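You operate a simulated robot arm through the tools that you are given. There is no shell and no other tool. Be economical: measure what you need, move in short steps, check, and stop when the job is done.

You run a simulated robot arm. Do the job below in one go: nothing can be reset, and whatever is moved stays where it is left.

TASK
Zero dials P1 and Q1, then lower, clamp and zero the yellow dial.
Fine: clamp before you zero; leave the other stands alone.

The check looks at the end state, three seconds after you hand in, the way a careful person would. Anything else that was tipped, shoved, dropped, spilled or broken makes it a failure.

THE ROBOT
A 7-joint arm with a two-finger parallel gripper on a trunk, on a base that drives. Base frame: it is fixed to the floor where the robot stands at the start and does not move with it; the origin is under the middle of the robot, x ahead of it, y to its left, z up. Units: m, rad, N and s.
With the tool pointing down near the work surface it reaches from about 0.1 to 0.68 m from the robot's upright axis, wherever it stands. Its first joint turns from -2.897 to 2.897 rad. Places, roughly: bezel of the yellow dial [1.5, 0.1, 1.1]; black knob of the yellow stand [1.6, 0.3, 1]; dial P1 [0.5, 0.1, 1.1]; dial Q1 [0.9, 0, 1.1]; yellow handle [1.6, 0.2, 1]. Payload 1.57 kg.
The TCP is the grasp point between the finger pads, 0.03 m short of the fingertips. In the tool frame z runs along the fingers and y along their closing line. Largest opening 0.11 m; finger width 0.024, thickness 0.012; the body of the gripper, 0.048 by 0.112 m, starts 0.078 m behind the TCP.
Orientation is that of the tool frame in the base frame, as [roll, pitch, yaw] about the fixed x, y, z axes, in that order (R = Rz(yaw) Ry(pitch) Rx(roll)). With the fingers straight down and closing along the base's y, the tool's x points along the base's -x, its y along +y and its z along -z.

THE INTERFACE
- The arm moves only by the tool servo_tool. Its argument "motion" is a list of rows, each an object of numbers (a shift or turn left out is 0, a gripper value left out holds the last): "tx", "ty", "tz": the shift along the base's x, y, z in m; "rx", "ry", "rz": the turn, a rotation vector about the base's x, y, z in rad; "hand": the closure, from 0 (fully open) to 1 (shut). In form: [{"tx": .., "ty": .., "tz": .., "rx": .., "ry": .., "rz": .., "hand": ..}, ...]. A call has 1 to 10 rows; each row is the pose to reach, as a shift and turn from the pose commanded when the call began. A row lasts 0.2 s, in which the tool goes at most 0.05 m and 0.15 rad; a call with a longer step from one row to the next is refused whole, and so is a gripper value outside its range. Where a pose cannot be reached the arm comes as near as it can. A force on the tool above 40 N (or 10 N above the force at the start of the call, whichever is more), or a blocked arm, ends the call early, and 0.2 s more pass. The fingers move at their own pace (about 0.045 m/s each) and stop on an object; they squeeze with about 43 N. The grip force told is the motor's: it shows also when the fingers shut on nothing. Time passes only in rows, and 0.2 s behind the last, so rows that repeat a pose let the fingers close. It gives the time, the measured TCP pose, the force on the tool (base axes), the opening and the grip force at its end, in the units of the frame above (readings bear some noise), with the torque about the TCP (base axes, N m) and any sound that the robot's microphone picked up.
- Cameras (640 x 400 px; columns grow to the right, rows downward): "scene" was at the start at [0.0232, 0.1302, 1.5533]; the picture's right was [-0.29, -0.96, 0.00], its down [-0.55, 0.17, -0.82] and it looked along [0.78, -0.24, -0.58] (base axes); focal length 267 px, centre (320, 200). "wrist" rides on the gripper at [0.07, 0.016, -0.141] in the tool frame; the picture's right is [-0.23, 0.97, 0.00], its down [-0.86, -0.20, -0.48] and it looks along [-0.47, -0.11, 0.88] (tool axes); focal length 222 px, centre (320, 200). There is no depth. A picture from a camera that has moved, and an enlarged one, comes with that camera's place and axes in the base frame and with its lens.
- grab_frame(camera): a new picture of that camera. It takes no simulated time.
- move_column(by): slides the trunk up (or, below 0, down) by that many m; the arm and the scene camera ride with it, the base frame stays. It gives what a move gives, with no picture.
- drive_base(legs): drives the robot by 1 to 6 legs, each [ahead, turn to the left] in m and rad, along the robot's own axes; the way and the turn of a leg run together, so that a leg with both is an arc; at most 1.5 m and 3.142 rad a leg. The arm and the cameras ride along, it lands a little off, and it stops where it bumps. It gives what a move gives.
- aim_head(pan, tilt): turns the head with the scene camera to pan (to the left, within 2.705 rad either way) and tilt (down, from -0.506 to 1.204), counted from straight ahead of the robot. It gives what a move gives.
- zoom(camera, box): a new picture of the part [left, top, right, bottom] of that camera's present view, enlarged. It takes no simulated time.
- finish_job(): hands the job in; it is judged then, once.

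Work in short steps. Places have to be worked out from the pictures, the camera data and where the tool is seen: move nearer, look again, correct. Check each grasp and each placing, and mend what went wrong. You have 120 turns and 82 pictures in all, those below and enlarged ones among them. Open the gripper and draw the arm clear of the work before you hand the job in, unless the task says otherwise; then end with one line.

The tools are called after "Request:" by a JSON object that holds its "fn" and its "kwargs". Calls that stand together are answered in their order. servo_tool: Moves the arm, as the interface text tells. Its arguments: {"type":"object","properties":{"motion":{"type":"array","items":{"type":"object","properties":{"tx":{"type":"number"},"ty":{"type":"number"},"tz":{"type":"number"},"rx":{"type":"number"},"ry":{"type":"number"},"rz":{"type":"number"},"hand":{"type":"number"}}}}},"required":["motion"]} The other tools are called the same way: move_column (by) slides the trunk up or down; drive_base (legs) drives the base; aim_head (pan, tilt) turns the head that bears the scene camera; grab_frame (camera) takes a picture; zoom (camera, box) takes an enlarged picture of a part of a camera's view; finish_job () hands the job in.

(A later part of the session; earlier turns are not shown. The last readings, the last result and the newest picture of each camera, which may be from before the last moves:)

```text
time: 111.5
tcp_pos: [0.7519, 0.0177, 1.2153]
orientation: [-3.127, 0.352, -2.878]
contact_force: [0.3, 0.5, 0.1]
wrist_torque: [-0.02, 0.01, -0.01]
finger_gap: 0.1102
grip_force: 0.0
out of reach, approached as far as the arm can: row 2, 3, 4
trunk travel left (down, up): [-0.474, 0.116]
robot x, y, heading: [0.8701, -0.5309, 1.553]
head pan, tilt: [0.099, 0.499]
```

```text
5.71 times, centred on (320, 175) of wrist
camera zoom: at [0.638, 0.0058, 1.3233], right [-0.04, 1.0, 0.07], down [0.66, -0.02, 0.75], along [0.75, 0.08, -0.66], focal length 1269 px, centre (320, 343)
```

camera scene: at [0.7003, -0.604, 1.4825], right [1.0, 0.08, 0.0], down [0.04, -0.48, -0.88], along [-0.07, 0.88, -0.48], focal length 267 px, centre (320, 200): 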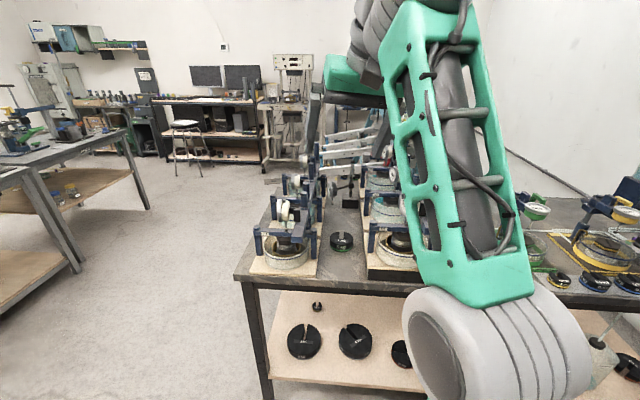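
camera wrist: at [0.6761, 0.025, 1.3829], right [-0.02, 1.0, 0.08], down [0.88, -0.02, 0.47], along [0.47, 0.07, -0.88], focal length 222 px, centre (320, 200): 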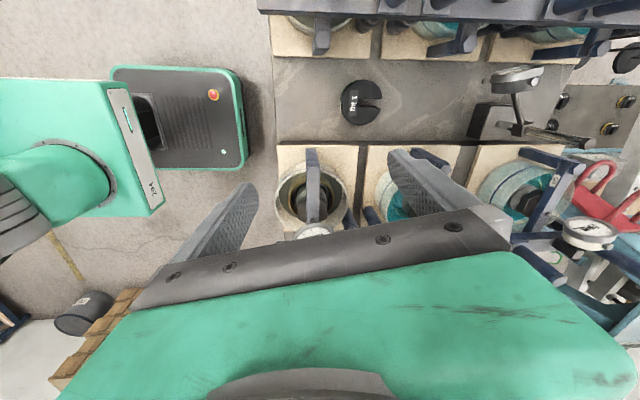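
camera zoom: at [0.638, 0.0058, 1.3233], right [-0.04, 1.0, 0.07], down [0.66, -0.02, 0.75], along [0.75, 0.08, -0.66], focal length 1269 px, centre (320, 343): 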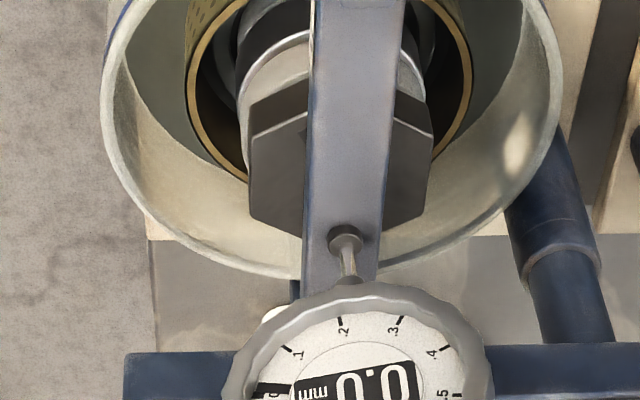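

Zoom lower.

Request:
{"fn": "zoom", "kwargs": {"camera": "wrist", "box": [288, 180, 368, 230]}}

```text
8.00 times, centred on (328, 205) of wrist
camera zoom: at [0.638, 0.0058, 1.3233], right [-0.04, 1.0, 0.07], down [0.66, -0.02, 0.75], along [0.75, 0.08, -0.66], focal length 1777 px, centre (256, 160)
```

zoom: 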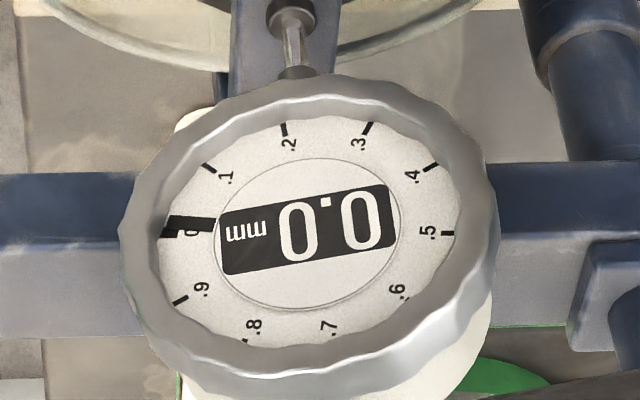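

The needle sits about 5° short (≈0.013 mm on the .1 side). I go back and turn it ≈0.09 rad more.

Request:
{"fn": "servo_tool", "kwargs": {"motion": [{"tz": 0.02, "ry": 0.1}, {"tx": 0.02, "ty": 0.004, "tz": 0.027, "rx": 0.01, "ry": 0.2}, {"tx": 0.06, "ty": 0.009, "tz": 0.027, "rx": 0.02, "ry": 0.3}, {"tx": 0.1, "ty": 0.014, "tz": 0.027, "rx": 0.028, "ry": 0.37}, {"tx": 0.124, "ty": 0.017, "tz": 0.027, "rx": 0.028, "ry": 0.37}]}}

```text
time: 112.7
tcp_pos: [0.8773, 0.0346, 1.2414]
orientation: [3.035, 0.0, -2.901]
contact_force: [-0.2, -0.6, 0.1]
wrist_torque: [0.02, -0.03, -0.03]
finger_gap: 0.1101
grip_force: 0.1
trunk travel left (down, up): [-0.474, 0.116]
robot x, y, heading: [0.8692, -0.5277, 1.55]
head pan, tilt: [0.099, 0.499]
```

Exactly on target. Lower, close gently and turn +0.09 rad, then release.

Request:
{"fn": "move_column", "kwargs": {"by": -0.1}}

Request:
{"fn": "servo_tool", "kwargs": {"motion": [{"tx": -0.001, "hand": 0.3}, {"tx": -0.001, "hand": 0.5}, {"tx": -0.001, "hand": 0.5}, {"tx": -0.001, "hand": 0.5}, {"tx": -0.001, "rx": 0.044, "ry": 0.011, "ty": -0.0006}, {"tx": -0.001, "rx": 0.09, "ry": 0.022, "ty": -0.0012}, {"tx": -0.001, "rx": 0.09, "ry": 0.022, "ty": -0.0012}]}}

Request:
{"fn": "servo_tool", "kwargs": {"motion": [{"hand": 0.1}, {"hand": 0}, {"hand": 0}, {"hand": 0}]}}

Request:
{"fn": "move_column", "kwargs": {"by": 0.1}}

Request:
{"fn": "servo_tool", "kwargs": {"motion": [{"tx": -0.035, "ry": -0.05}, {"tx": -0.07, "ry": -0.14}, {"tx": -0.1, "ry": -0.28}, {"tx": -0.125, "ry": -0.4}]}}

Request:
{"fn": "zoom", "kwargs": {"camera": "wrist", "box": [288, 175, 368, 225]}}

```text
time: 114.0
tcp_pos: [0.8767, 0.035, 1.1411]
orientation: [3.035, 0.0, -2.901]
contact_force: [0.7, -1.2, 0.1]
wrist_torque: [-0.03, 0.01, -0.04]
finger_gap: 0.1102
grip_force: 0.1
trunk travel left (down, up): [-0.374, 0.216]
robot x, y, heading: [0.8666, -0.5277, 1.548]
head pan, tilt: [0.099, 0.499]
```

```text
time: 115.6
tcp_pos: [0.8753, 0.0341, 1.1417]
orientation: [2.941, 0.0, -2.9]
contact_force: [1.8, 7.5, 3.0]
wrist_torque: [-0.05, 0.53, -0.31]
finger_gap: 0.0652
grip_force: 45.3
trunk travel left (down, up): [-0.374, 0.216]
robot x, y, heading: [0.8677, -0.5257, 1.551]
head pan, tilt: [0.099, 0.499]
```

```text
time: 116.6
tcp_pos: [0.8755, 0.0343, 1.1416]
orientation: [2.942, -0.002, -2.9]
contact_force: [0.0, 0.7, -0.5]
wrist_torque: [0.01, 0.0, -0.01]
finger_gap: 0.1098
grip_force: 0.1
trunk travel left (down, up): [-0.374, 0.216]
robot x, y, heading: [0.8653, -0.5288, 1.552]
head pan, tilt: [0.099, 0.499]
```

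```text
time: 117.9
tcp_pos: [0.8742, 0.0343, 1.2425]
orientation: [2.942, -0.001, -2.901]
contact_force: [-0.9, 1.0, -0.6]
wrist_torque: [-0.01, 0.01, 0.01]
finger_gap: 0.1097
grip_force: 0.1
trunk travel left (down, up): [-0.474, 0.116]
robot x, y, heading: [0.86, -0.5296, 1.555]
head pan, tilt: [0.099, 0.499]
```

```text
time: 118.9
tcp_pos: [0.7518, 0.0315, 1.2394]
orientation: [3.039, 0.378, -2.881]
contact_force: [0.3, -0.5, 1.0]
wrist_torque: [0.01, 0.02, 0.06]
finger_gap: 0.11
grip_force: 0.0
out of reach, approached as far as the arm can: row 1, 4
trunk travel left (down, up): [-0.474, 0.116]
robot x, y, heading: [0.8637, -0.5302, 1.555]
head pan, tilt: [0.099, 0.499]
```

```text
8.00 times, centred on (328, 200) of wrist
camera zoom: at [0.6391, 0.0033, 1.3445], right [-0.08, 0.98, 0.18], down [0.67, -0.08, 0.74], along [0.74, 0.18, -0.65], focal length 1777 px, centre (256, 200)
```

zoom: 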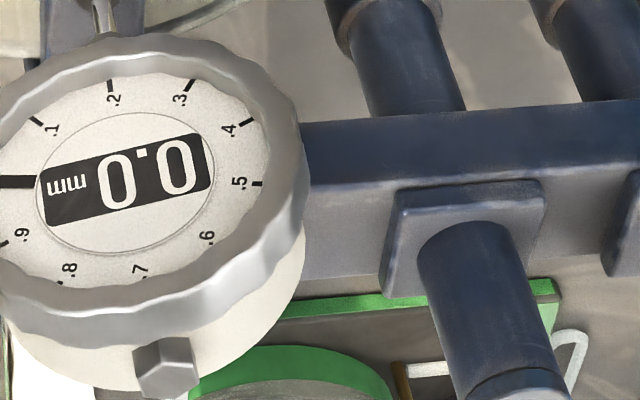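

Q1 is on zero (needle covers the 0 tick, midway between .1 and .9). Now raise and drive along the aisle to the yellow stand.

Request:
{"fn": "move_column", "kwargs": {"by": 0.1}}

Request:
{"fn": "drive_base", "kwargs": {"legs": [[-0.1, 0], [0, -1.555], [0.68, 0], [0, 1.57]]}}

Request:
{"fn": "aim_head", "kwargs": {"pan": 0.0, "tilt": 0.6}}

Request:
{"fn": "grab_frame", "kwargs": {"camera": "scene"}}

```text
time: 120.3
tcp_pos: [0.7519, 0.0318, 1.337]
orientation: [3.039, 0.377, -2.882]
contact_force: [0.2, 0.6, -0.4]
wrist_torque: [-0.02, -0.02, -0.01]
finger_gap: 0.11
grip_force: 0.1
trunk travel left (down, up): [-0.574, 0.016]
robot x, y, heading: [0.864, -0.5295, 1.555]
head pan, tilt: [0.099, 0.499]
```

```text
time: 132.3
tcp_pos: [1.4156, -0.0675, 1.3382]
orientation: [3.041, 0.378, -2.858]
contact_force: [-0.5, 0.0, 0.5]
wrist_torque: [0.01, -0.02, 0.01]
finger_gap: 0.1099
grip_force: 0.1
trunk travel left (down, up): [-0.574, 0.016]
robot x, y, heading: [1.5454, -0.6242, 1.58]
head pan, tilt: [0.099, 0.499]
```

```text
time: 133.0
tcp_pos: [1.4168, -0.0678, 1.3382]
orientation: [3.04, 0.377, -2.857]
contact_force: [0.4, -0.7, -1.2]
wrist_torque: [-0.02, 0.03, 0.02]
finger_gap: 0.11
grip_force: 0.0
trunk travel left (down, up): [-0.574, 0.016]
robot x, y, heading: [1.5421, -0.6243, 1.58]
head pan, tilt: [0.0, 0.6]
```

```text
20 pictures are left
camera scene: at [1.3871, -0.5955, 1.6535], right [1.0, 0.01, 0.0], down [0.0, -0.56, -0.83], along [-0.01, 0.83, -0.56], focal length 267 px, centre (320, 200)
```

scene: 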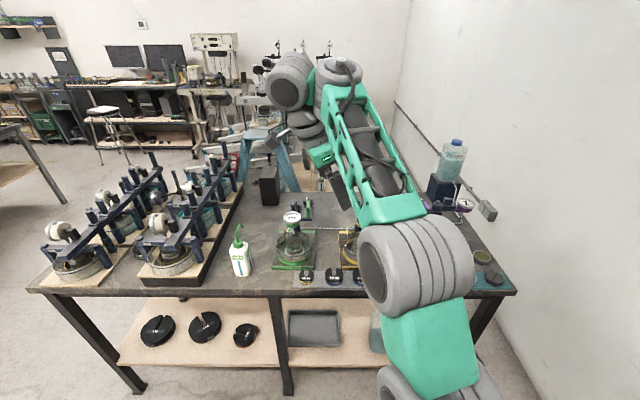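

The arm hides the yellow stand from the head; use the wrist camera.

Request:
{"fn": "grab_frame", "kwargs": {"camera": "wrist"}}

```text
19 pictures are left
camera wrist: at [1.3032, -0.0986, 1.4445], right [-0.1, 0.98, 0.18], down [0.67, -0.06, 0.74], along [0.73, 0.19, -0.65], focal length 222 px, centre (320, 200)
```

wrist: 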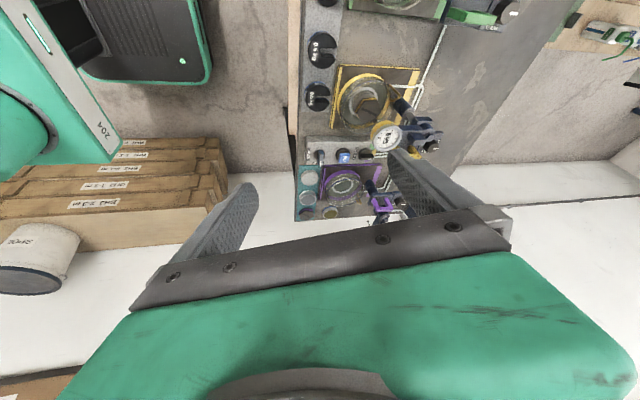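

Zoom on the yellow stand.

Request:
{"fn": "zoom", "kwargs": {"camera": "wrist", "box": [320, 55, 464, 145]}}

Request:
{"fn": "zoom", "kwargs": {"camera": "wrist", "box": [364, 105, 444, 155]}}

```text
4.44 times, centred on (392, 100) of wrist
camera zoom: at [1.3032, -0.0986, 1.4445], right [-0.1, 0.98, 0.18], down [0.67, -0.06, 0.74], along [0.73, 0.19, -0.65], focal length 987 px, centre (0, 644)
```

zoom: 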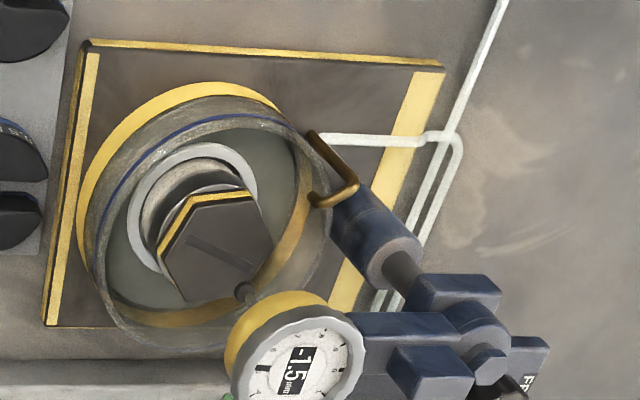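

```text
8.00 times, centred on (404, 130) of wrist
camera zoom: at [1.3032, -0.0986, 1.4445], right [-0.1, 0.98, 0.18], down [0.67, -0.06, 0.74], along [0.73, 0.19, -0.65], focal length 1777 px, centre (-352, 760)
```

zoom: 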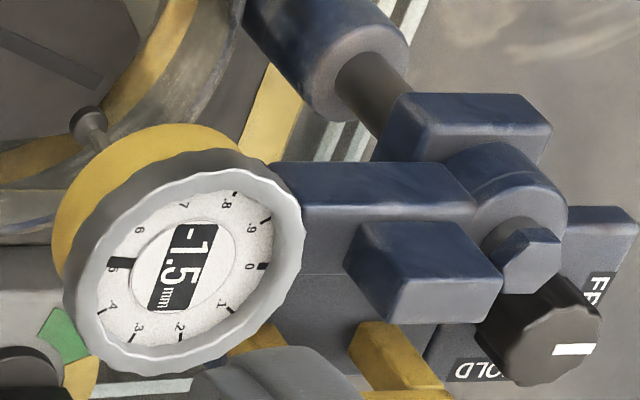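

The yellow dial reads −1.5 (plunger not yet down) and the knob plate reads FREE / HOLD. I bring the tool upright and to the right so the head camera can see the stand.

Request:
{"fn": "servo_tool", "kwargs": {"motion": [{"tx": 0.04, "rx": -0.02, "ry": 0.09}, {"tx": 0.085, "rx": -0.04, "ry": 0.18}, {"tx": 0.13, "rx": -0.06, "ry": 0.27}, {"tx": 0.175, "rx": -0.1, "ry": 0.362}, {"tx": 0.22, "rx": -0.1, "ry": 0.362}, {"tx": 0.265, "rx": -0.1, "ry": 0.362}, {"tx": 0.3, "rx": -0.1, "ry": 0.362}]}}

Request:
{"fn": "zoom", "kwargs": {"camera": "scene", "box": [300, 180, 428, 260]}}

```text
time: 134.6
tcp_pos: [1.7171, -0.0678, 1.3379]
orientation: [3.037, 0.002, -2.858]
contact_force: [1.2, -0.5, -0.3]
wrist_torque: [0.01, -0.02, 0.01]
finger_gap: 0.1101
grip_force: 0.1
trunk travel left (down, up): [-0.574, 0.016]
robot x, y, heading: [1.5475, -0.626, 1.579]
head pan, tilt: [0.0, 0.6]
```

```text
5.00 times, centred on (364, 220) of scene
camera zoom: at [1.3878, -0.5952, 1.6535], right [1.0, 0.01, 0.0], down [0.0, -0.57, -0.82], along [-0.01, 0.82, -0.57], focal length 1337 px, centre (100, 100)
```

zoom: 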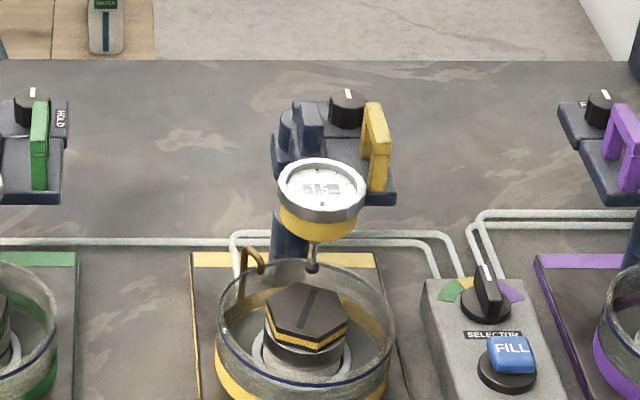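

Good view. Estimates: handle top bar ≈(1.591, 0.228, 1.06), knob top ≈(1.569, 0.263, 1.06) with mark at FREE (+y side), HOLD at +x; bezel ≈(1.53, 0.12, 1.09). I drive 0.2 closer and turn the closing line across the handle.

Request:
{"fn": "drive_base", "kwargs": {"legs": [[0.2, 0]]}}

Request:
{"fn": "servo_tool", "kwargs": {"motion": [{"rz": -0.14, "tx": -0.01}, {"rz": -0.28, "tx": -0.02}, {"rz": -0.42, "tx": -0.03}, {"rz": -0.56, "tx": -0.04}, {"rz": -0.7, "tx": -0.055}, {"rz": -0.84, "tx": -0.07}, {"rz": -0.98, "tx": -0.085}, {"rz": -1.12, "tx": -0.1}, {"rz": -1.26, "tx": -0.115}, {"rz": -1.4, "tx": -0.125}]}}

Request:
{"fn": "servo_tool", "kwargs": {"motion": [{"rz": -0.13, "hand": 0.5}, {"rz": -0.26, "hand": 0.5, "ty": 0.02}, {"rz": -0.26, "hand": 0.5, "ty": 0.05}, {"rz": -0.26, "hand": 0.5, "ty": 0.08}]}}

Request:
{"fn": "grab_frame", "kwargs": {"camera": "wrist"}}

```text
time: 136.2
tcp_pos: [1.7147, 0.1334, 1.3374]
orientation: [3.035, 0.002, -2.86]
contact_force: [0.3, -0.5, 0.0]
wrist_torque: [0.0, 0.03, 0.01]
finger_gap: 0.1101
grip_force: 0.2
trunk travel left (down, up): [-0.574, 0.016]
robot x, y, heading: [1.541, -0.4263, 1.58]
head pan, tilt: [0.0, 0.6]
```

```text
time: 138.4
tcp_pos: [1.5906, 0.1323, 1.3373]
orientation: [3.033, 0.001, 2.023]
contact_force: [-0.9, -0.2, 0.3]
wrist_torque: [0.01, 0.0, 0.0]
finger_gap: 0.1101
grip_force: 0.0
trunk travel left (down, up): [-0.574, 0.016]
robot x, y, heading: [1.5385, -0.4251, 1.576]
head pan, tilt: [0.0, 0.6]
```

```text
time: 139.4
tcp_pos: [1.5992, 0.1975, 1.3252]
orientation: [3.057, -0.003, 1.772]
contact_force: [-0.3, 0.3, -0.4]
wrist_torque: [-0.07, 0.0, 0.08]
finger_gap: 0.0548
grip_force: 0.0
out of reach, approached as far as the arm can: row 2, 3, 4
trunk travel left (down, up): [-0.574, 0.016]
robot x, y, heading: [1.5406, -0.4231, 1.576]
head pan, tilt: [0.0, 0.6]
```

```text
15 pictures are left
camera wrist: at [1.5908, 0.2665, 1.467], right [1.0, -0.03, 0.08], down [-0.06, -0.89, 0.46], along [0.06, -0.46, -0.89], focal length 222 px, centre (320, 200)
```

wrist: 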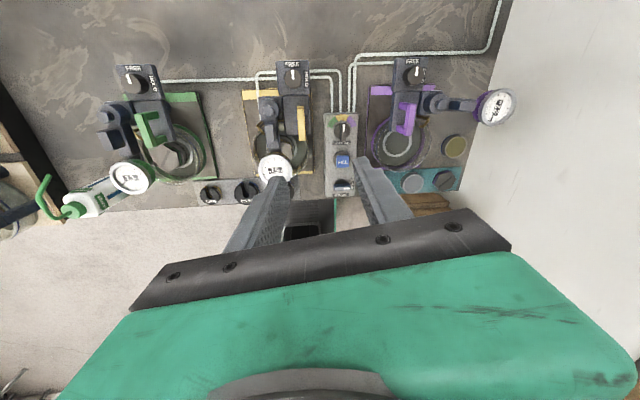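

Zoom on the yellow stand from above.

Request:
{"fn": "zoom", "kwargs": {"camera": "wrist", "box": [220, 60, 364, 150]}}

```text
4.44 times, centred on (292, 105) of wrist
camera zoom: at [1.5908, 0.2665, 1.467], right [1.0, -0.03, 0.08], down [-0.06, -0.89, 0.46], along [0.06, -0.46, -0.89], focal length 987 px, centre (444, 622)
```

zoom: 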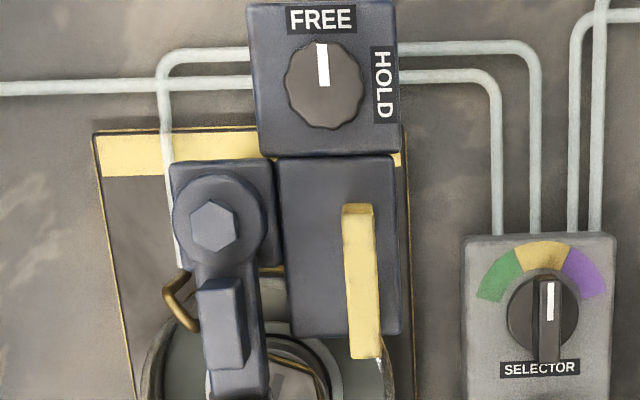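

Handle runs along y from 0.18 to 0.235 at x≈1.590; knob ≈(1.581, 0.277), mark on FREE, HOLD 90° clockwise. The wrist is at its limit on this side, so I roll the tool half a turn the other way to align exactly with the handle.

Request:
{"fn": "servo_tool", "kwargs": {"motion": [{"rz": 0.147}, {"rz": 0.294}, {"rz": 0.441}, {"rz": 0.588}, {"rz": 0.735}, {"rz": 0.882}, {"rz": 1.029}, {"rz": 1.176}, {"rz": 1.323}, {"rz": 1.47}]}}

Request:
{"fn": "servo_tool", "kwargs": {"motion": [{"rz": 0.147}, {"rz": 0.294}, {"rz": 0.441}, {"rz": 0.588}, {"rz": 0.735}, {"rz": 0.882}, {"rz": 1.029}, {"rz": 1.176}, {"rz": 1.323}, {"rz": 1.47}]}}

```text
time: 141.6
tcp_pos: [1.6, 0.197, 1.3279]
orientation: [3.034, 0.003, -3.049]
contact_force: [0.4, -0.3, 0.1]
wrist_torque: [0.01, 0.0, 0.0]
finger_gap: 0.0547
grip_force: 0.0
trunk travel left (down, up): [-0.574, 0.016]
robot x, y, heading: [1.5445, -0.4224, 1.574]
head pan, tilt: [0.0, 0.6]
```

```text
time: 143.3
tcp_pos: [1.6, 0.1975, 1.3266]
orientation: [3.032, 0.01, -1.979]
contact_force: [-1.1, 6.7, -9.4]
wrist_torque: [-0.44, -0.31, -0.18]
finger_gap: 0.0551
grip_force: 0.1
out of reach, approached as far as the arm can: row 8
trunk travel left (down, up): [-0.574, 0.016]
robot x, y, heading: [1.5412, -0.4276, 1.576]
head pan, tilt: [0.0, 0.6]
stopped in row 8: the force on the tool passed its limit (the readings are from after the stop); the commanded pose is now the measured one
```

The roll is blocked at this side too. I don't need to grip the handle: I can press it down with closed fingertips in small steps. Relieve the roll, straighten the tool, close the fingers and hover over the handle.

Request:
{"fn": "servo_tool", "kwargs": {"motion": [{"rz": -0.12, "rx": -0.02, "ry": -0.04, "hand": 1.0}, {"rz": -0.25, "rx": -0.043, "ry": -0.08, "tx": -0.004, "ty": 0.003}, {"rz": -0.35, "rx": -0.043, "ry": -0.1, "tx": -0.008, "ty": 0.006}, {"rz": -0.35, "rx": -0.043, "ry": -0.1, "tx": -0.01, "ty": 0.0095, "tz": -0.04}, {"rz": -0.35, "rx": -0.043, "ry": -0.1, "tx": -0.01, "ty": 0.0095, "tz": -0.08}, {"rz": -0.35, "rx": -0.043, "ry": -0.1, "tx": -0.01, "ty": 0.0095, "tz": -0.12}, {"rz": -0.35, "rx": -0.043, "ry": -0.1, "tx": -0.01, "ty": 0.0095, "tz": -0.16}]}}

```text
time: 144.9
tcp_pos: [1.5899, 0.2088, 1.1689]
orientation: [3.136, 0.033, -2.325]
contact_force: [0.3, 0.1, -0.5]
wrist_torque: [-0.01, -0.02, 0.05]
finger_gap: 0.0
grip_force: 21.3
out of reach, approached as far as the arm can: row 2, 3
trunk travel left (down, up): [-0.574, 0.016]
robot x, y, heading: [1.5438, -0.424, 1.575]
head pan, tilt: [0.0, 0.6]
```

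Tips hover ~7 cm above the handle. Check from the head camera.

Request:
{"fn": "zoom", "kwargs": {"camera": "scene", "box": [290, 190, 450, 290]}}

```text
4.00 times, centred on (370, 240) of scene
camera zoom: at [1.3861, -0.3948, 1.6535], right [1.0, 0.0, 0.0], down [0.0, -0.56, -0.83], along [0.0, 0.83, -0.56], focal length 1070 px, centre (120, 40)
```

zoom: 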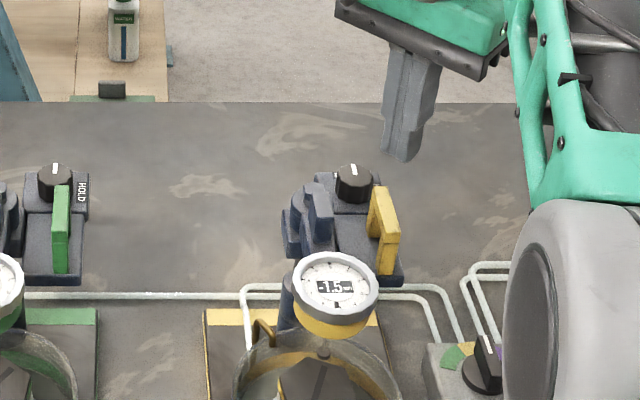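

Handle top refined to ≈(1.589, 0.213, 1.083). Press down: approach, then 1 cm of push in slow rows.

Request:
{"fn": "servo_tool", "kwargs": {"motion": [{"ty": 0.004, "tz": -0.02}, {"ty": 0.004, "tz": -0.04}, {"ty": 0.004, "tz": -0.05}, {"ty": 0.004, "tz": -0.055}, {"ty": 0.004, "tz": -0.059}, {"ty": 0.004, "tz": -0.062}, {"ty": 0.004, "tz": -0.065}]}}

```text
time: 146.6
tcp_pos: [1.5894, 0.2118, 1.1026]
orientation: [3.139, 0.027, -2.324]
contact_force: [0.3, 0.2, -0.5]
wrist_torque: [-0.03, -0.02, -0.03]
finger_gap: 0.0
grip_force: 21.4
trunk travel left (down, up): [-0.574, 0.016]
robot x, y, heading: [1.5427, -0.4215, 1.574]
head pan, tilt: [0.0, 0.6]
```

No contact yet; continue slowly.

Request:
{"fn": "servo_tool", "kwargs": {"motion": [{"tz": -0.003}, {"tz": -0.006}, {"tz": -0.009}, {"tz": -0.012}, {"tz": -0.015}]}}

Request:
{"fn": "zoom", "kwargs": {"camera": "scene", "box": [322, 210, 418, 270]}}

```text
time: 147.8
tcp_pos: [1.5903, 0.2105, 1.0853]
orientation: [3.14, 0.026, -2.327]
contact_force: [0.2, 0.1, 0.2]
wrist_torque: [0.0, -0.01, -0.01]
finger_gap: 0.0
grip_force: 21.5
trunk travel left (down, up): [-0.574, 0.016]
robot x, y, heading: [1.5483, -0.4226, 1.575]
head pan, tilt: [0.0, 0.6]
```

```text
6.67 times, centred on (370, 240) of scene
camera zoom: at [1.3863, -0.3947, 1.6534], right [1.0, 0.0, 0.0], down [0.0, -0.57, -0.82], along [0.0, 0.82, -0.57], focal length 1783 px, centre (-13, -67)
```

zoom: 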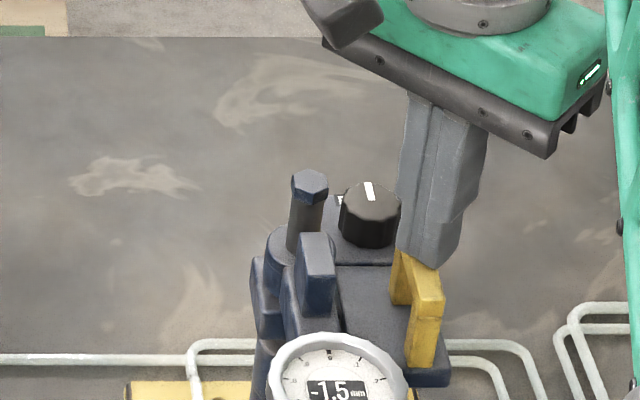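

The carriage slides down easily with the push (post end now protrudes ~3 cm above). Check the plunger gap.

Request:
{"fn": "zoom", "kwargs": {"camera": "scene", "box": [322, 258, 418, 318]}}

```text
6.67 times, centred on (370, 288) of scene
camera zoom: at [1.3863, -0.3947, 1.6534], right [1.0, 0.0, 0.0], down [0.0, -0.57, -0.82], along [0.0, 0.82, -0.57], focal length 1783 px, centre (-13, -387)
```

zoom: 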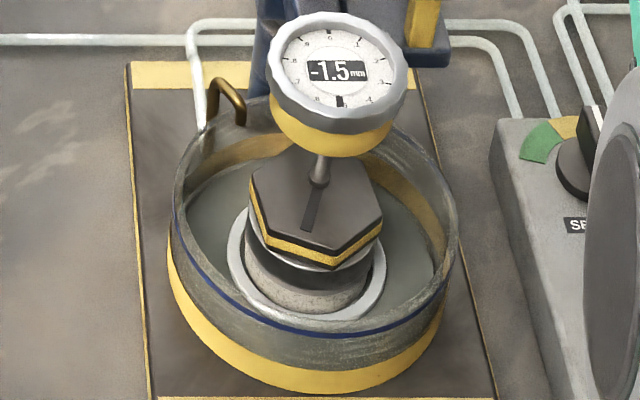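

Plunger tip is still roughly 1 cm or less above the cap. Lower 6 mm more, slowly.

Request:
{"fn": "servo_tool", "kwargs": {"motion": [{"tz": -0.001}, {"tz": -0.002}, {"tz": -0.003}, {"tz": -0.004}, {"tz": -0.005}, {"tz": -0.006}, {"tz": -0.006}]}}

Request:
{"fn": "zoom", "kwargs": {"camera": "scene", "box": [330, 250, 410, 300]}}

```text
time: 149.3
tcp_pos: [1.5895, 0.2109, 1.0798]
orientation: [3.14, 0.027, -2.328]
contact_force: [0.0, 0.0, 0.2]
wrist_torque: [0.0, -0.02, -0.02]
finger_gap: 0.0002
grip_force: 22.1
trunk travel left (down, up): [-0.574, 0.016]
robot x, y, heading: [1.5431, -0.4247, 1.578]
head pan, tilt: [0.0, 0.6]
```

```text
8.00 times, centred on (370, 275) of scene
camera zoom: at [1.3863, -0.3949, 1.6534], right [1.0, 0.0, 0.0], down [0.0, -0.56, -0.83], along [0.0, 0.83, -0.56], focal length 2139 px, centre (-80, -400)
```

zoom: 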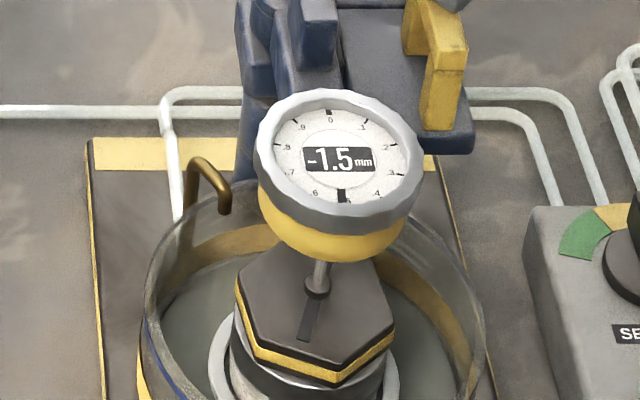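

Still −1.5, gap perhaps 7 mm. Lower 7 mm more, watching force.

Request:
{"fn": "servo_tool", "kwargs": {"motion": [{"tz": -0.001}, {"tz": -0.002}, {"tz": -0.003}, {"tz": -0.004}, {"tz": -0.005}, {"tz": -0.006}, {"tz": -0.007}, {"tz": -0.007}]}}

Request:
{"fn": "zoom", "kwargs": {"camera": "scene", "box": [330, 250, 410, 300]}}

```text
time: 151.2
tcp_pos: [1.5901, 0.2109, 1.073]
orientation: [3.139, 0.025, -2.326]
contact_force: [-0.8, 0.4, 0.7]
wrist_torque: [-0.02, 0.03, 0.0]
finger_gap: 0.0001
grip_force: 21.4
trunk travel left (down, up): [-0.574, 0.016]
robot x, y, heading: [1.5408, -0.4249, 1.575]
head pan, tilt: [0.0, 0.6]
```

```text
8.00 times, centred on (370, 275) of scene
camera zoom: at [1.3862, -0.395, 1.6534], right [1.0, 0.0, 0.0], down [0.0, -0.56, -0.83], along [0.0, 0.83, -0.56], focal length 2139 px, centre (-80, -400)
```

zoom: 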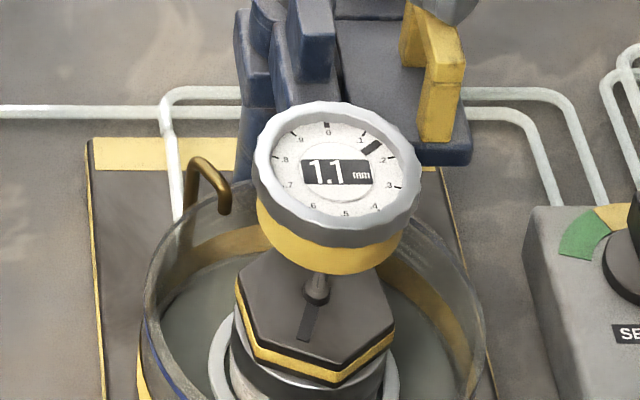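

Contact made: the dial now reads ≈1.1 (plunger pressed 2.6 mm). I'd rather have it near 0 before clamping so a short bezel turn suffices: while still FREE I can grip the bezel from above and lift ~1 mm. Raise off the handle and roll toward a finger line clear of the stand's arm.

Request:
{"fn": "servo_tool", "kwargs": {"motion": [{"tz": 0.03}, {"tz": 0.07}, {"tz": 0.11, "rz": -0.1}, {"tz": 0.12, "rz": -0.24, "ty": -0.02}, {"tz": 0.12, "rz": -0.38, "ty": -0.04, "tx": -0.02}, {"tz": 0.12, "rz": -0.52, "ty": -0.06, "tx": -0.04}, {"tz": 0.12, "rz": -0.66, "ty": -0.08, "tx": -0.055}, {"tz": 0.12, "rz": -0.8, "ty": -0.083, "tx": -0.055}, {"tz": 0.12, "rz": -0.94, "ty": -0.083, "tx": -0.055}, {"tz": 0.12, "rz": -1.08, "ty": -0.083, "tx": -0.055}]}}

Request:
{"fn": "servo_tool", "kwargs": {"motion": [{"rz": -0.14, "hand": 0.27}, {"rz": -0.28, "hand": 0.27}, {"rz": -0.42, "hand": 0.27}, {"rz": -0.56, "hand": 0.27}, {"rz": -0.61, "hand": 0.27}, {"rz": -0.61, "hand": 0.27}]}}

Request:
{"fn": "zoom", "kwargs": {"camera": "wrist", "box": [200, 70, 440, 220]}}

```text
time: 153.3
tcp_pos: [1.5346, 0.1271, 1.1936]
orientation: [3.139, 0.025, 2.876]
contact_force: [0.3, -0.2, -0.1]
wrist_torque: [0.02, 0.01, -0.01]
finger_gap: 0.0
grip_force: 21.4
trunk travel left (down, up): [-0.574, 0.016]
robot x, y, heading: [1.5436, -0.4266, 1.575]
head pan, tilt: [0.0, 0.6]
```

```text
time: 154.8
tcp_pos: [1.536, 0.1296, 1.1929]
orientation: [3.141, 0.029, 2.264]
contact_force: [0.1, 0.6, 0.3]
wrist_torque: [0.01, 0.0, 0.0]
finger_gap: 0.0805
grip_force: 0.0
trunk travel left (down, up): [-0.574, 0.016]
robot x, y, heading: [1.5429, -0.4241, 1.576]
head pan, tilt: [0.0, 0.6]
```

```text
2.67 times, centred on (320, 145) of wrist
camera zoom: at [1.5015, 0.1951, 1.3317], right [0.89, 0.45, 0.01], down [0.39, -0.77, 0.5], along [0.23, -0.44, -0.87], focal length 592 px, centre (320, 347)
```

zoom: 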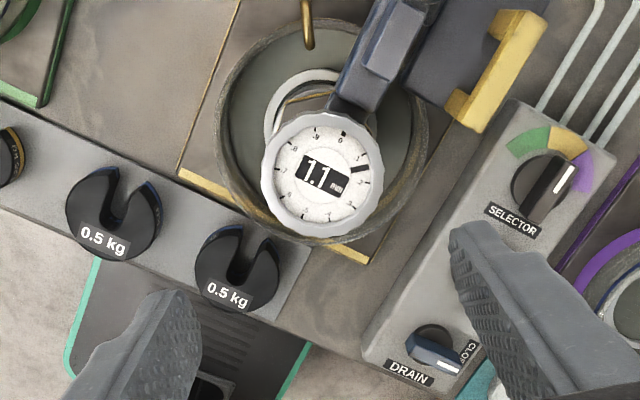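

Reading stays 1.1 on its own. Bezel centre ≈(1.536, 0.134), top z≈1.045, diameter ≈0.059. Descend around the bezel.

Request:
{"fn": "servo_tool", "kwargs": {"motion": [{"ty": 0.002, "tz": -0.03, "rx": 0.022, "ry": 0.019}, {"ty": 0.004, "tz": -0.06, "rx": 0.022, "ry": 0.019}, {"ty": 0.004, "tz": -0.09, "rx": 0.022, "ry": 0.019}, {"ty": 0.004, "tz": -0.11, "rx": 0.022, "ry": 0.019}, {"ty": 0.004, "tz": -0.12, "rx": 0.022, "ry": 0.019}, {"ty": 0.004, "tz": -0.127, "rx": 0.022, "ry": 0.019}]}}

Request:
{"fn": "zoom", "kwargs": {"camera": "wrist", "box": [200, 100, 440, 250]}}

```text
time: 156.2
tcp_pos: [1.5358, 0.1327, 1.0659]
orientation: [3.14, -0.002, 2.267]
contact_force: [0.9, -0.2, -0.1]
wrist_torque: [0.02, 0.0, -0.03]
finger_gap: 0.0799
grip_force: 0.0
trunk travel left (down, up): [-0.574, 0.016]
robot x, y, heading: [1.5443, -0.4232, 1.574]
head pan, tilt: [0.0, 0.6]
```

```text
2.67 times, centred on (320, 175) of wrist
camera zoom: at [1.5038, 0.1961, 1.2066], right [0.89, 0.45, 0.0], down [0.4, -0.79, 0.48], along [0.22, -0.42, -0.88], focal length 592 px, centre (320, 267)
```

zoom: 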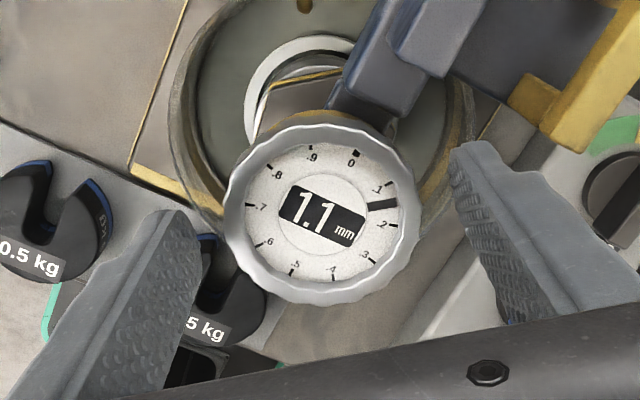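

Fingers straddle the bezel evenly. Close and lift ~1.1 mm.

Request:
{"fn": "servo_tool", "kwargs": {"motion": [{"tz": -0.003, "hand": 0.4}, {"tz": -0.003, "hand": 0.55}, {"tz": -0.003, "hand": 0.55}, {"tz": -0.003, "hand": 0.55}]}}

Request:
{"fn": "servo_tool", "kwargs": {"motion": [{"tz": 0.0006}, {"tz": 0.0011}, {"tz": 0.0011}]}}

Request:
{"fn": "zoom", "kwargs": {"camera": "wrist", "box": [260, 130, 372, 200]}}

```text
time: 157.2
tcp_pos: [1.5349, 0.1326, 1.0628]
orientation: [3.141, -0.002, 2.267]
contact_force: [0.3, 0.8, -1.4]
wrist_torque: [0.22, 0.07, -0.03]
finger_gap: 0.0588
grip_force: 36.5
trunk travel left (down, up): [-0.574, 0.016]
robot x, y, heading: [1.5417, -0.4254, 1.578]
head pan, tilt: [0.0, 0.6]
```

```text
time: 157.9
tcp_pos: [1.5362, 0.1325, 1.063]
orientation: [3.141, 0.0, 2.267]
contact_force: [0.8, 1.2, -12.8]
wrist_torque: [0.65, 0.23, 0.0]
finger_gap: 0.0586
grip_force: 45.4
trunk travel left (down, up): [-0.574, 0.016]
robot x, y, heading: [1.5387, -0.4219, 1.573]
head pan, tilt: [0.0, 0.6]
```

```text
5.71 times, centred on (316, 165) of wrist
camera zoom: at [1.5038, 0.1965, 1.2037], right [0.89, 0.45, 0.0], down [0.4, -0.78, 0.48], along [0.22, -0.43, -0.88], focal length 1269 px, centre (343, 400)
```

zoom: 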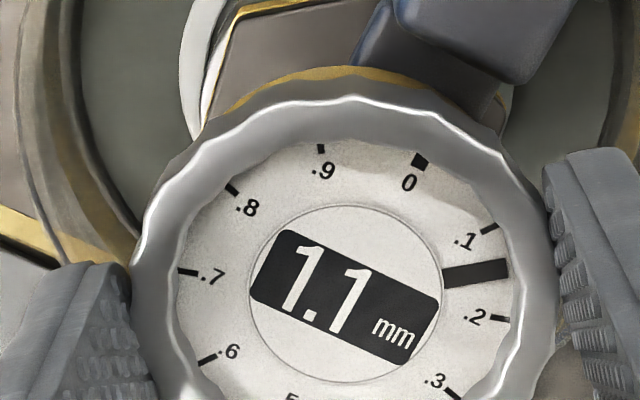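

The carriage resists (12.8 N, still 1.1). Lift a bit further and watch force to infer slip.

Request:
{"fn": "servo_tool", "kwargs": {"motion": [{"tz": 0.0005}, {"tz": 0.001}, {"tz": 0.001}]}}

```text
time: 158.8
tcp_pos: [1.5357, 0.1322, 1.0649]
orientation: [-3.139, 0.0, 2.268]
contact_force: [1.0, -0.5, -16.5]
wrist_torque: [-0.6, -0.34, 0.0]
finger_gap: 0.0588
grip_force: 44.8
trunk travel left (down, up): [-0.574, 0.016]
robot x, y, heading: [1.5407, -0.4242, 1.573]
head pan, tilt: [0.0, 0.6]
```

It began to move (force grew little). Lift 0.4 mm more and read.

Request:
{"fn": "servo_tool", "kwargs": {"motion": [{"tz": 0.0002}, {"tz": 0.0004}, {"tz": 0.0004}]}}

Request:
{"fn": "zoom", "kwargs": {"camera": "wrist", "box": [260, 130, 372, 200]}}

```text
time: 159.6
tcp_pos: [1.5364, 0.1325, 1.0651]
orientation: [3.141, 0.0, 2.267]
contact_force: [1.3, -3.4, -14.7]
wrist_torque: [-0.64, -0.39, 0.01]
finger_gap: 0.0583
grip_force: 45.2
trunk travel left (down, up): [-0.574, 0.016]
robot x, y, heading: [1.5475, -0.4257, 1.575]
head pan, tilt: [0.0, 0.6]
```

```text
5.71 times, centred on (316, 165) of wrist
camera zoom: at [1.5038, 0.1964, 1.206], right [0.89, 0.45, 0.0], down [0.4, -0.78, 0.48], along [0.22, -0.43, -0.88], focal length 1269 px, centre (343, 400)
```

zoom: 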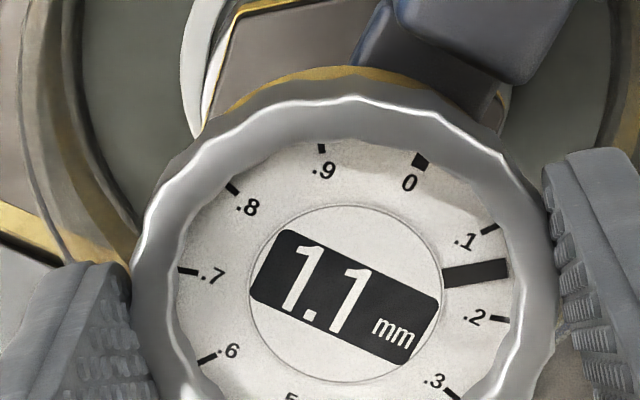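

The fingers slip on the bezel; the carriage needs more lift than that. The handle is meant for this: release, rise, and go grip the yellow handle as squarely as the wrist allows.

Request:
{"fn": "servo_tool", "kwargs": {"motion": [{"hand": 0.3}, {"hand": 0.25}, {"hand": 0.25, "tz": 0.03}, {"hand": 0.25, "tz": 0.07}, {"hand": 0.636, "tz": 0.1, "rz": -0.12, "tx": 0.01, "ty": 0.015}, {"hand": 0.636, "tz": 0.1, "rz": -0.25, "tx": 0.025, "ty": 0.035}, {"hand": 0.636, "tz": 0.1, "rz": -0.37, "tx": 0.04, "ty": 0.055}, {"hand": 0.636, "tz": 0.1, "rz": -0.49, "tx": 0.05, "ty": 0.072}, {"hand": 0.636, "tz": 0.1, "rz": -0.55, "tx": 0.0545, "ty": 0.077}]}}

```text
time: 161.6
tcp_pos: [1.5886, 0.2106, 1.1669]
orientation: [3.141, -0.001, 1.716]
contact_force: [0.0, 0.1, -0.4]
wrist_torque: [-0.03, -0.02, -0.01]
finger_gap: 0.04
grip_force: 0.1
trunk travel left (down, up): [-0.574, 0.016]
robot x, y, heading: [1.5406, -0.4281, 1.576]
head pan, tilt: [0.0, 0.6]
```

Fully reached; turn the last 0.13 rad to be square.

Request:
{"fn": "servo_tool", "kwargs": {"motion": [{"rz": -0.07, "tx": 0.001}, {"rz": -0.14, "tx": 0.001}]}}

```text
time: 162.2
tcp_pos: [1.591, 0.2097, 1.1643]
orientation: [3.14, -0.004, 1.576]
contact_force: [0.1, -0.4, -0.3]
wrist_torque: [0.04, 0.01, -0.02]
finger_gap: 0.04
grip_force: 0.1
trunk travel left (down, up): [-0.574, 0.016]
robot x, y, heading: [1.545, -0.4233, 1.578]
head pan, tilt: [0.0, 0.6]
```

Square with the handle now. Descend over it and close.

Request:
{"fn": "servo_tool", "kwargs": {"motion": [{"tz": -0.04}, {"tz": -0.08}, {"tz": -0.1}, {"tz": -0.112}, {"tz": -0.112, "hand": 0.9}, {"tz": -0.112, "hand": 1.0}, {"tz": -0.112, "hand": 1.0}, {"tz": -0.112, "hand": 1.0}]}}

```text
time: 163.9
tcp_pos: [1.5884, 0.209, 1.0525]
orientation: [3.136, -0.001, 1.58]
contact_force: [-19.2, 0.6, -1.0]
wrist_torque: [0.06, 0.62, -0.71]
finger_gap: 0.0118
grip_force: 29.3
trunk travel left (down, up): [-0.574, 0.016]
robot x, y, heading: [1.5423, -0.4262, 1.576]
head pan, tilt: [0.0, 0.6]
```

Handle gripped (0.0118). Relieve the −x load and lift 1 mm.

Request:
{"fn": "servo_tool", "kwargs": {"motion": [{"tx": -0.0015}, {"tx": -0.0015, "tz": 0.0005}, {"tx": -0.0015, "tz": 0.001}, {"tx": -0.0015, "tz": 0.001}]}}

Request:
{"fn": "zoom", "kwargs": {"camera": "scene", "box": [346, 256, 394, 286]}}

```text
time: 164.9
tcp_pos: [1.5883, 0.2102, 1.0547]
orientation: [3.138, 0.0, 1.578]
contact_force: [-11.0, 1.5, -10.1]
wrist_torque: [0.89, 0.44, -0.77]
finger_gap: 0.0118
grip_force: 29.2
trunk travel left (down, up): [-0.574, 0.016]
robot x, y, heading: [1.5427, -0.4254, 1.576]
head pan, tilt: [0.0, 0.6]
```

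```text
13.33 times, centred on (370, 271) of scene
camera zoom: at [1.3846, -0.3939, 1.6531], right [1.0, 0.0, 0.0], down [0.0, -0.57, -0.82], along [0.0, 0.82, -0.57], focal length 3566 px, centre (-347, -747)
```

zoom: 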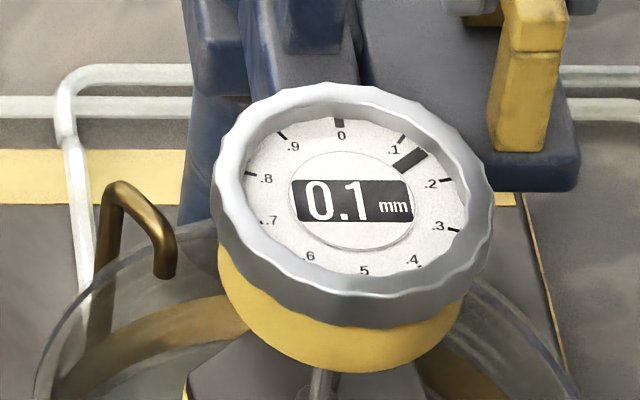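

It reads 0.1 now – ideal. Release the handle, rise, and go over the knob (≈(1.580, 0.2775), top ≈1.034) with roll ready for a 90° clockwise turn.

Request:
{"fn": "servo_tool", "kwargs": {"motion": [{"hand": 0.8}, {"hand": 0.636}, {"hand": 0.636}, {"hand": 0.618, "tz": 0.04}, {"tz": 0.08}, {"tz": 0.1, "rz": 0.14}, {"tz": 0.1, "rz": 0.28}, {"tz": 0.1, "rz": 0.42}, {"tz": 0.1, "rz": 0.56}, {"tz": 0.1, "rz": 0.7}]}}

Request:
{"fn": "servo_tool", "kwargs": {"motion": [{"rz": 0.147, "ty": 0.01}, {"rz": 0.294, "ty": 0.02}, {"rz": 0.441, "ty": 0.03}, {"rz": 0.588, "ty": 0.04}, {"rz": 0.735, "ty": 0.05}, {"rz": 0.882, "ty": 0.06, "tx": -0.003}, {"rz": 1.029, "ty": 0.068, "tx": -0.006}, {"rz": 1.176, "ty": 0.068, "tx": -0.0085}, {"rz": 1.323, "ty": 0.068, "tx": -0.0085}, {"rz": 1.47, "ty": 0.068, "tx": -0.0085}]}}

```text
time: 167.2
tcp_pos: [1.5888, 0.2097, 1.1538]
orientation: [3.141, -0.002, 2.28]
contact_force: [0.5, 0.0, -0.6]
wrist_torque: [0.01, 0.02, 0.0]
finger_gap: 0.0421
grip_force: 0.1
trunk travel left (down, up): [-0.574, 0.016]
robot x, y, heading: [1.5439, -0.4238, 1.576]
head pan, tilt: [0.0, 0.6]
```

```text
time: 169.3
tcp_pos: [1.5809, 0.2785, 1.1543]
orientation: [3.138, -0.003, -2.533]
contact_force: [-0.5, 0.6, -0.7]
wrist_torque: [-0.01, -0.01, 0.0]
finger_gap: 0.0418
grip_force: 0.0
trunk travel left (down, up): [-0.574, 0.016]
robot x, y, heading: [1.5424, -0.4278, 1.576]
head pan, tilt: [0.0, 0.6]
```

Reached over the knob. One check picture of the alignment.

Request:
{"fn": "zoom", "kwargs": {"camera": "wrist", "box": [240, 110, 400, 210]}}

```text
4.00 times, centred on (320, 160) of wrist
camera zoom: at [1.5149, 0.2509, 1.2956], right [-0.37, 0.93, 0.0], down [0.82, 0.33, 0.48], along [0.44, 0.18, -0.88], focal length 888 px, centre (320, 360)
```

zoom: 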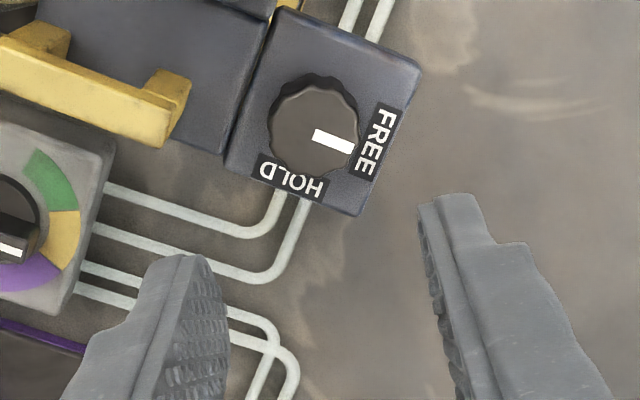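

Knob at ≈(1.577, 0.2755); mark on FREE, HOLD 90° clockwise. Adjust, descend and grip.

Request:
{"fn": "servo_tool", "kwargs": {"motion": [{"tx": -0.003, "ty": -0.002, "tz": -0.04}, {"tx": -0.003, "ty": -0.002, "tz": -0.08}, {"tx": -0.003, "ty": -0.002, "tz": -0.095}, {"tx": -0.003, "ty": -0.002, "tz": -0.106}, {"tx": -0.003, "ty": -0.002, "tz": -0.106, "hand": 0.8}, {"tx": -0.003, "ty": -0.002, "tz": -0.106, "hand": 0.85}, {"tx": -0.003, "ty": -0.002, "tz": -0.106, "hand": 0.85}]}}

```text
time: 170.9
tcp_pos: [1.5788, 0.2745, 1.0488]
orientation: [3.141, -0.004, -2.537]
contact_force: [4.7, -8.8, 0.0]
wrist_torque: [-0.43, 0.03, -0.01]
finger_gap: 0.0285
grip_force: 28.8
trunk travel left (down, up): [-0.574, 0.016]
robot x, y, heading: [1.5381, -0.4227, 1.575]
head pan, tilt: [0.0, 0.6]
```

Knob held. Turn clockwise 90°.

Request:
{"fn": "servo_tool", "kwargs": {"motion": [{"tx": 0.0004, "ty": -0.0007, "rz": -0.145}, {"tx": 0.0004, "ty": -0.0007, "rz": -0.29}, {"tx": 0.0004, "ty": -0.0007, "rz": -0.435}, {"tx": 0.0004, "ty": -0.0007, "rz": -0.58}, {"tx": 0.0004, "ty": -0.0007, "rz": -0.725}, {"tx": 0.0004, "ty": -0.0007, "rz": -0.87}, {"tx": 0.0004, "ty": -0.0007, "rz": -1.015}, {"tx": 0.0004, "ty": -0.0007, "rz": -1.16}, {"tx": 0.0004, "ty": -0.0007, "rz": -1.305}, {"tx": 0.0004, "ty": -0.0007, "rz": -1.45}]}}

Request:
{"fn": "servo_tool", "kwargs": {"motion": [{"rz": -0.06}, {"rz": -0.12}, {"rz": -0.16}]}}

```text
time: 173.2
tcp_pos: [1.5755, 0.2726, 1.0489]
orientation: [-3.141, -0.002, 2.295]
contact_force: [-3.0, -1.0, 0.5]
wrist_torque: [0.15, -0.14, 0.0]
finger_gap: 0.0055
grip_force: 0.0
trunk travel left (down, up): [-0.574, 0.016]
robot x, y, heading: [1.544, -0.4249, 1.574]
head pan, tilt: [0.0, 0.6]
```

```text
time: 173.9
tcp_pos: [1.5779, 0.2748, 1.0486]
orientation: [3.139, -0.001, 2.137]
contact_force: [1.2, -0.5, 3.3]
wrist_torque: [-0.09, 0.04, 0.03]
finger_gap: 0.0162
grip_force: 0.0
trunk travel left (down, up): [-0.574, 0.016]
robot x, y, heading: [1.5447, -0.4212, 1.573]
head pan, tilt: [0.0, 0.6]
```

Gap reads as if the fingers slipped off the knob. Lift and look at the mark.

Request:
{"fn": "servo_tool", "kwargs": {"motion": [{"hand": 0.618, "tz": 0.0}, {"hand": 0.618, "tz": 0.0}, {"tz": 0.04}, {"tz": 0.08}, {"tz": 0.1}]}}

Request:
{"fn": "zoom", "kwargs": {"camera": "wrist", "box": [200, 60, 440, 210]}}

```text
time: 175.2
tcp_pos: [1.5773, 0.2746, 1.1498]
orientation: [3.141, -0.002, 2.136]
contact_force: [-1.6, -0.4, 0.1]
wrist_torque: [0.01, -0.02, 0.03]
finger_gap: 0.0418
grip_force: 0.0
trunk travel left (down, up): [-0.574, 0.016]
robot x, y, heading: [1.5427, -0.4251, 1.576]
head pan, tilt: [0.0, 0.6]
```

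```text
2.67 times, centred on (320, 135) of wrist
camera zoom: at [1.5549, 0.3419, 1.2897], right [0.94, 0.33, 0.0], down [0.29, -0.83, 0.48], along [0.16, -0.45, -0.88], focal length 592 px, centre (320, 373)
```

zoom: 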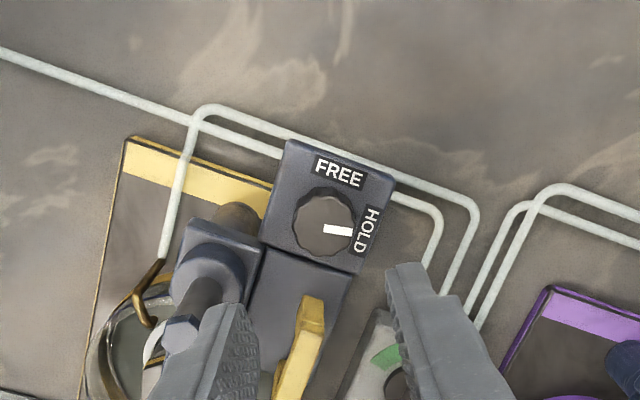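

The mark now points to HOLD but about 10° short. Re-grip and turn the remainder.

Request:
{"fn": "servo_tool", "kwargs": {"motion": [{"rz": 0.14, "tz": -0.03}, {"rz": 0.28, "tz": -0.07}, {"rz": 0.3, "tz": -0.09}, {"rz": 0.3, "tz": -0.1035}, {"rz": 0.3, "tz": -0.1035, "hand": 0.8}, {"rz": 0.3, "tz": -0.1035, "hand": 0.85}, {"rz": 0.3, "tz": -0.1035, "hand": 0.85}]}}

Request:
{"fn": "servo_tool", "kwargs": {"motion": [{"rz": -0.06}, {"rz": -0.12}, {"rz": -0.18}, {"rz": -0.22}]}}

```text
time: 176.8
tcp_pos: [1.5798, 0.2763, 1.045]
orientation: [3.139, -0.004, 2.437]
contact_force: [3.3, 7.0, -1.8]
wrist_torque: [0.58, 0.12, 0.03]
finger_gap: 0.0291
grip_force: 28.9
trunk travel left (down, up): [-0.574, 0.016]
robot x, y, heading: [1.5419, -0.4219, 1.571]
head pan, tilt: [0.0, 0.6]
```

```text
time: 177.8
tcp_pos: [1.5791, 0.2761, 1.0445]
orientation: [3.139, -0.003, 2.217]
contact_force: [6.8, 13.9, 0.3]
wrist_torque: [0.53, -0.03, 0.62]
finger_gap: 0.0297
grip_force: 38.7
trunk travel left (down, up): [-0.574, 0.016]
robot x, y, heading: [1.5418, -0.4245, 1.571]
head pan, tilt: [0.0, 0.6]
```

The knob is at its stop with 0.62 Nm resisting – clamped. Release, rise, and move over the bezel again (finger line at ≈52°).

Request:
{"fn": "servo_tool", "kwargs": {"motion": [{"hand": 0.7}, {"hand": 0.618}, {"tz": 0.04}, {"tz": 0.08}, {"tz": 0.115}, {"tz": 0.115, "ty": -0.045, "tx": -0.012, "rz": 0.08}, {"tz": 0.115, "ty": -0.09, "tx": -0.027, "rz": 0.16}, {"tz": 0.115, "ty": -0.13, "tx": -0.04, "rz": 0.24, "hand": 0.27}, {"tz": 0.115, "ty": -0.1415, "tx": -0.043, "rz": 0.26, "hand": 0.27}, {"tz": 0.115, "ty": -0.1415, "tx": -0.043, "rz": 0.26, "hand": 0.27}]}}

```text
time: 179.9
tcp_pos: [1.5364, 0.1326, 1.1607]
orientation: [3.14, -0.003, 2.48]
contact_force: [0.1, 0.7, 0.5]
wrist_torque: [-0.03, 0.03, 0.03]
finger_gap: 0.0802
grip_force: 0.0
trunk travel left (down, up): [-0.574, 0.016]
robot x, y, heading: [1.5441, -0.4231, 1.582]
head pan, tilt: [0.0, 0.6]
```

Descend and grip the bezel.

Request:
{"fn": "servo_tool", "kwargs": {"motion": [{"tz": -0.04}, {"tz": -0.07}, {"tz": -0.085}, {"tz": -0.097}, {"tz": -0.097, "hand": 0.4}, {"tz": -0.097, "hand": 0.52}, {"tz": -0.097, "hand": 0.52}, {"tz": -0.097, "hand": 0.52}]}}

Request:
{"fn": "servo_tool", "kwargs": {"motion": [{"rz": -0.1}, {"rz": -0.2}, {"rz": -0.3}, {"rz": -0.4}, {"rz": -0.5}, {"rz": -0.6}, {"rz": -0.7}, {"rz": -0.8}, {"rz": -0.8}]}}

Request:
{"fn": "zoom", "kwargs": {"camera": "wrist", "box": [256, 125, 384, 205]}}

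```text
time: 181.8
tcp_pos: [1.535, 0.133, 1.0627]
orientation: [-3.141, -0.001, 2.478]
contact_force: [-2.6, -6.3, -3.2]
wrist_torque: [-0.13, 0.21, -0.01]
finger_gap: 0.0596
grip_force: 36.0
trunk travel left (down, up): [-0.574, 0.016]
robot x, y, heading: [1.5433, -0.4226, 1.579]
head pan, tilt: [0.0, 0.6]
```

```text
time: 183.8
tcp_pos: [1.5349, 0.1387, 1.0646]
orientation: [3.138, 0.009, 1.716]
contact_force: [1.1, -28.4, -23.5]
wrist_torque: [-0.6, 0.08, -0.05]
finger_gap: 0.0572
grip_force: 45.3
out of reach, approached as far as the arm can: row 8
trunk travel left (down, up): [-0.574, 0.016]
robot x, y, heading: [1.5436, -0.4213, 1.579]
head pan, tilt: [0.0, 0.6]
```

```text
5.00 times, centred on (320, 165) of wrist
camera zoom: at [1.5413, 0.2123, 1.2044], right [1.0, -0.08, 0.01], down [-0.07, -0.87, 0.49], along [-0.04, -0.49, -0.87], focal length 1111 px, centre (320, 375)
```

zoom: 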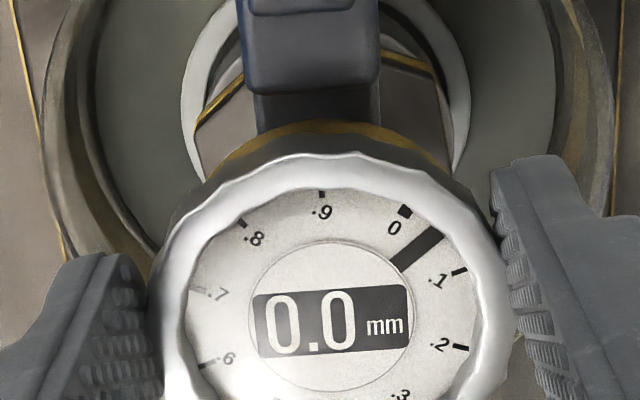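

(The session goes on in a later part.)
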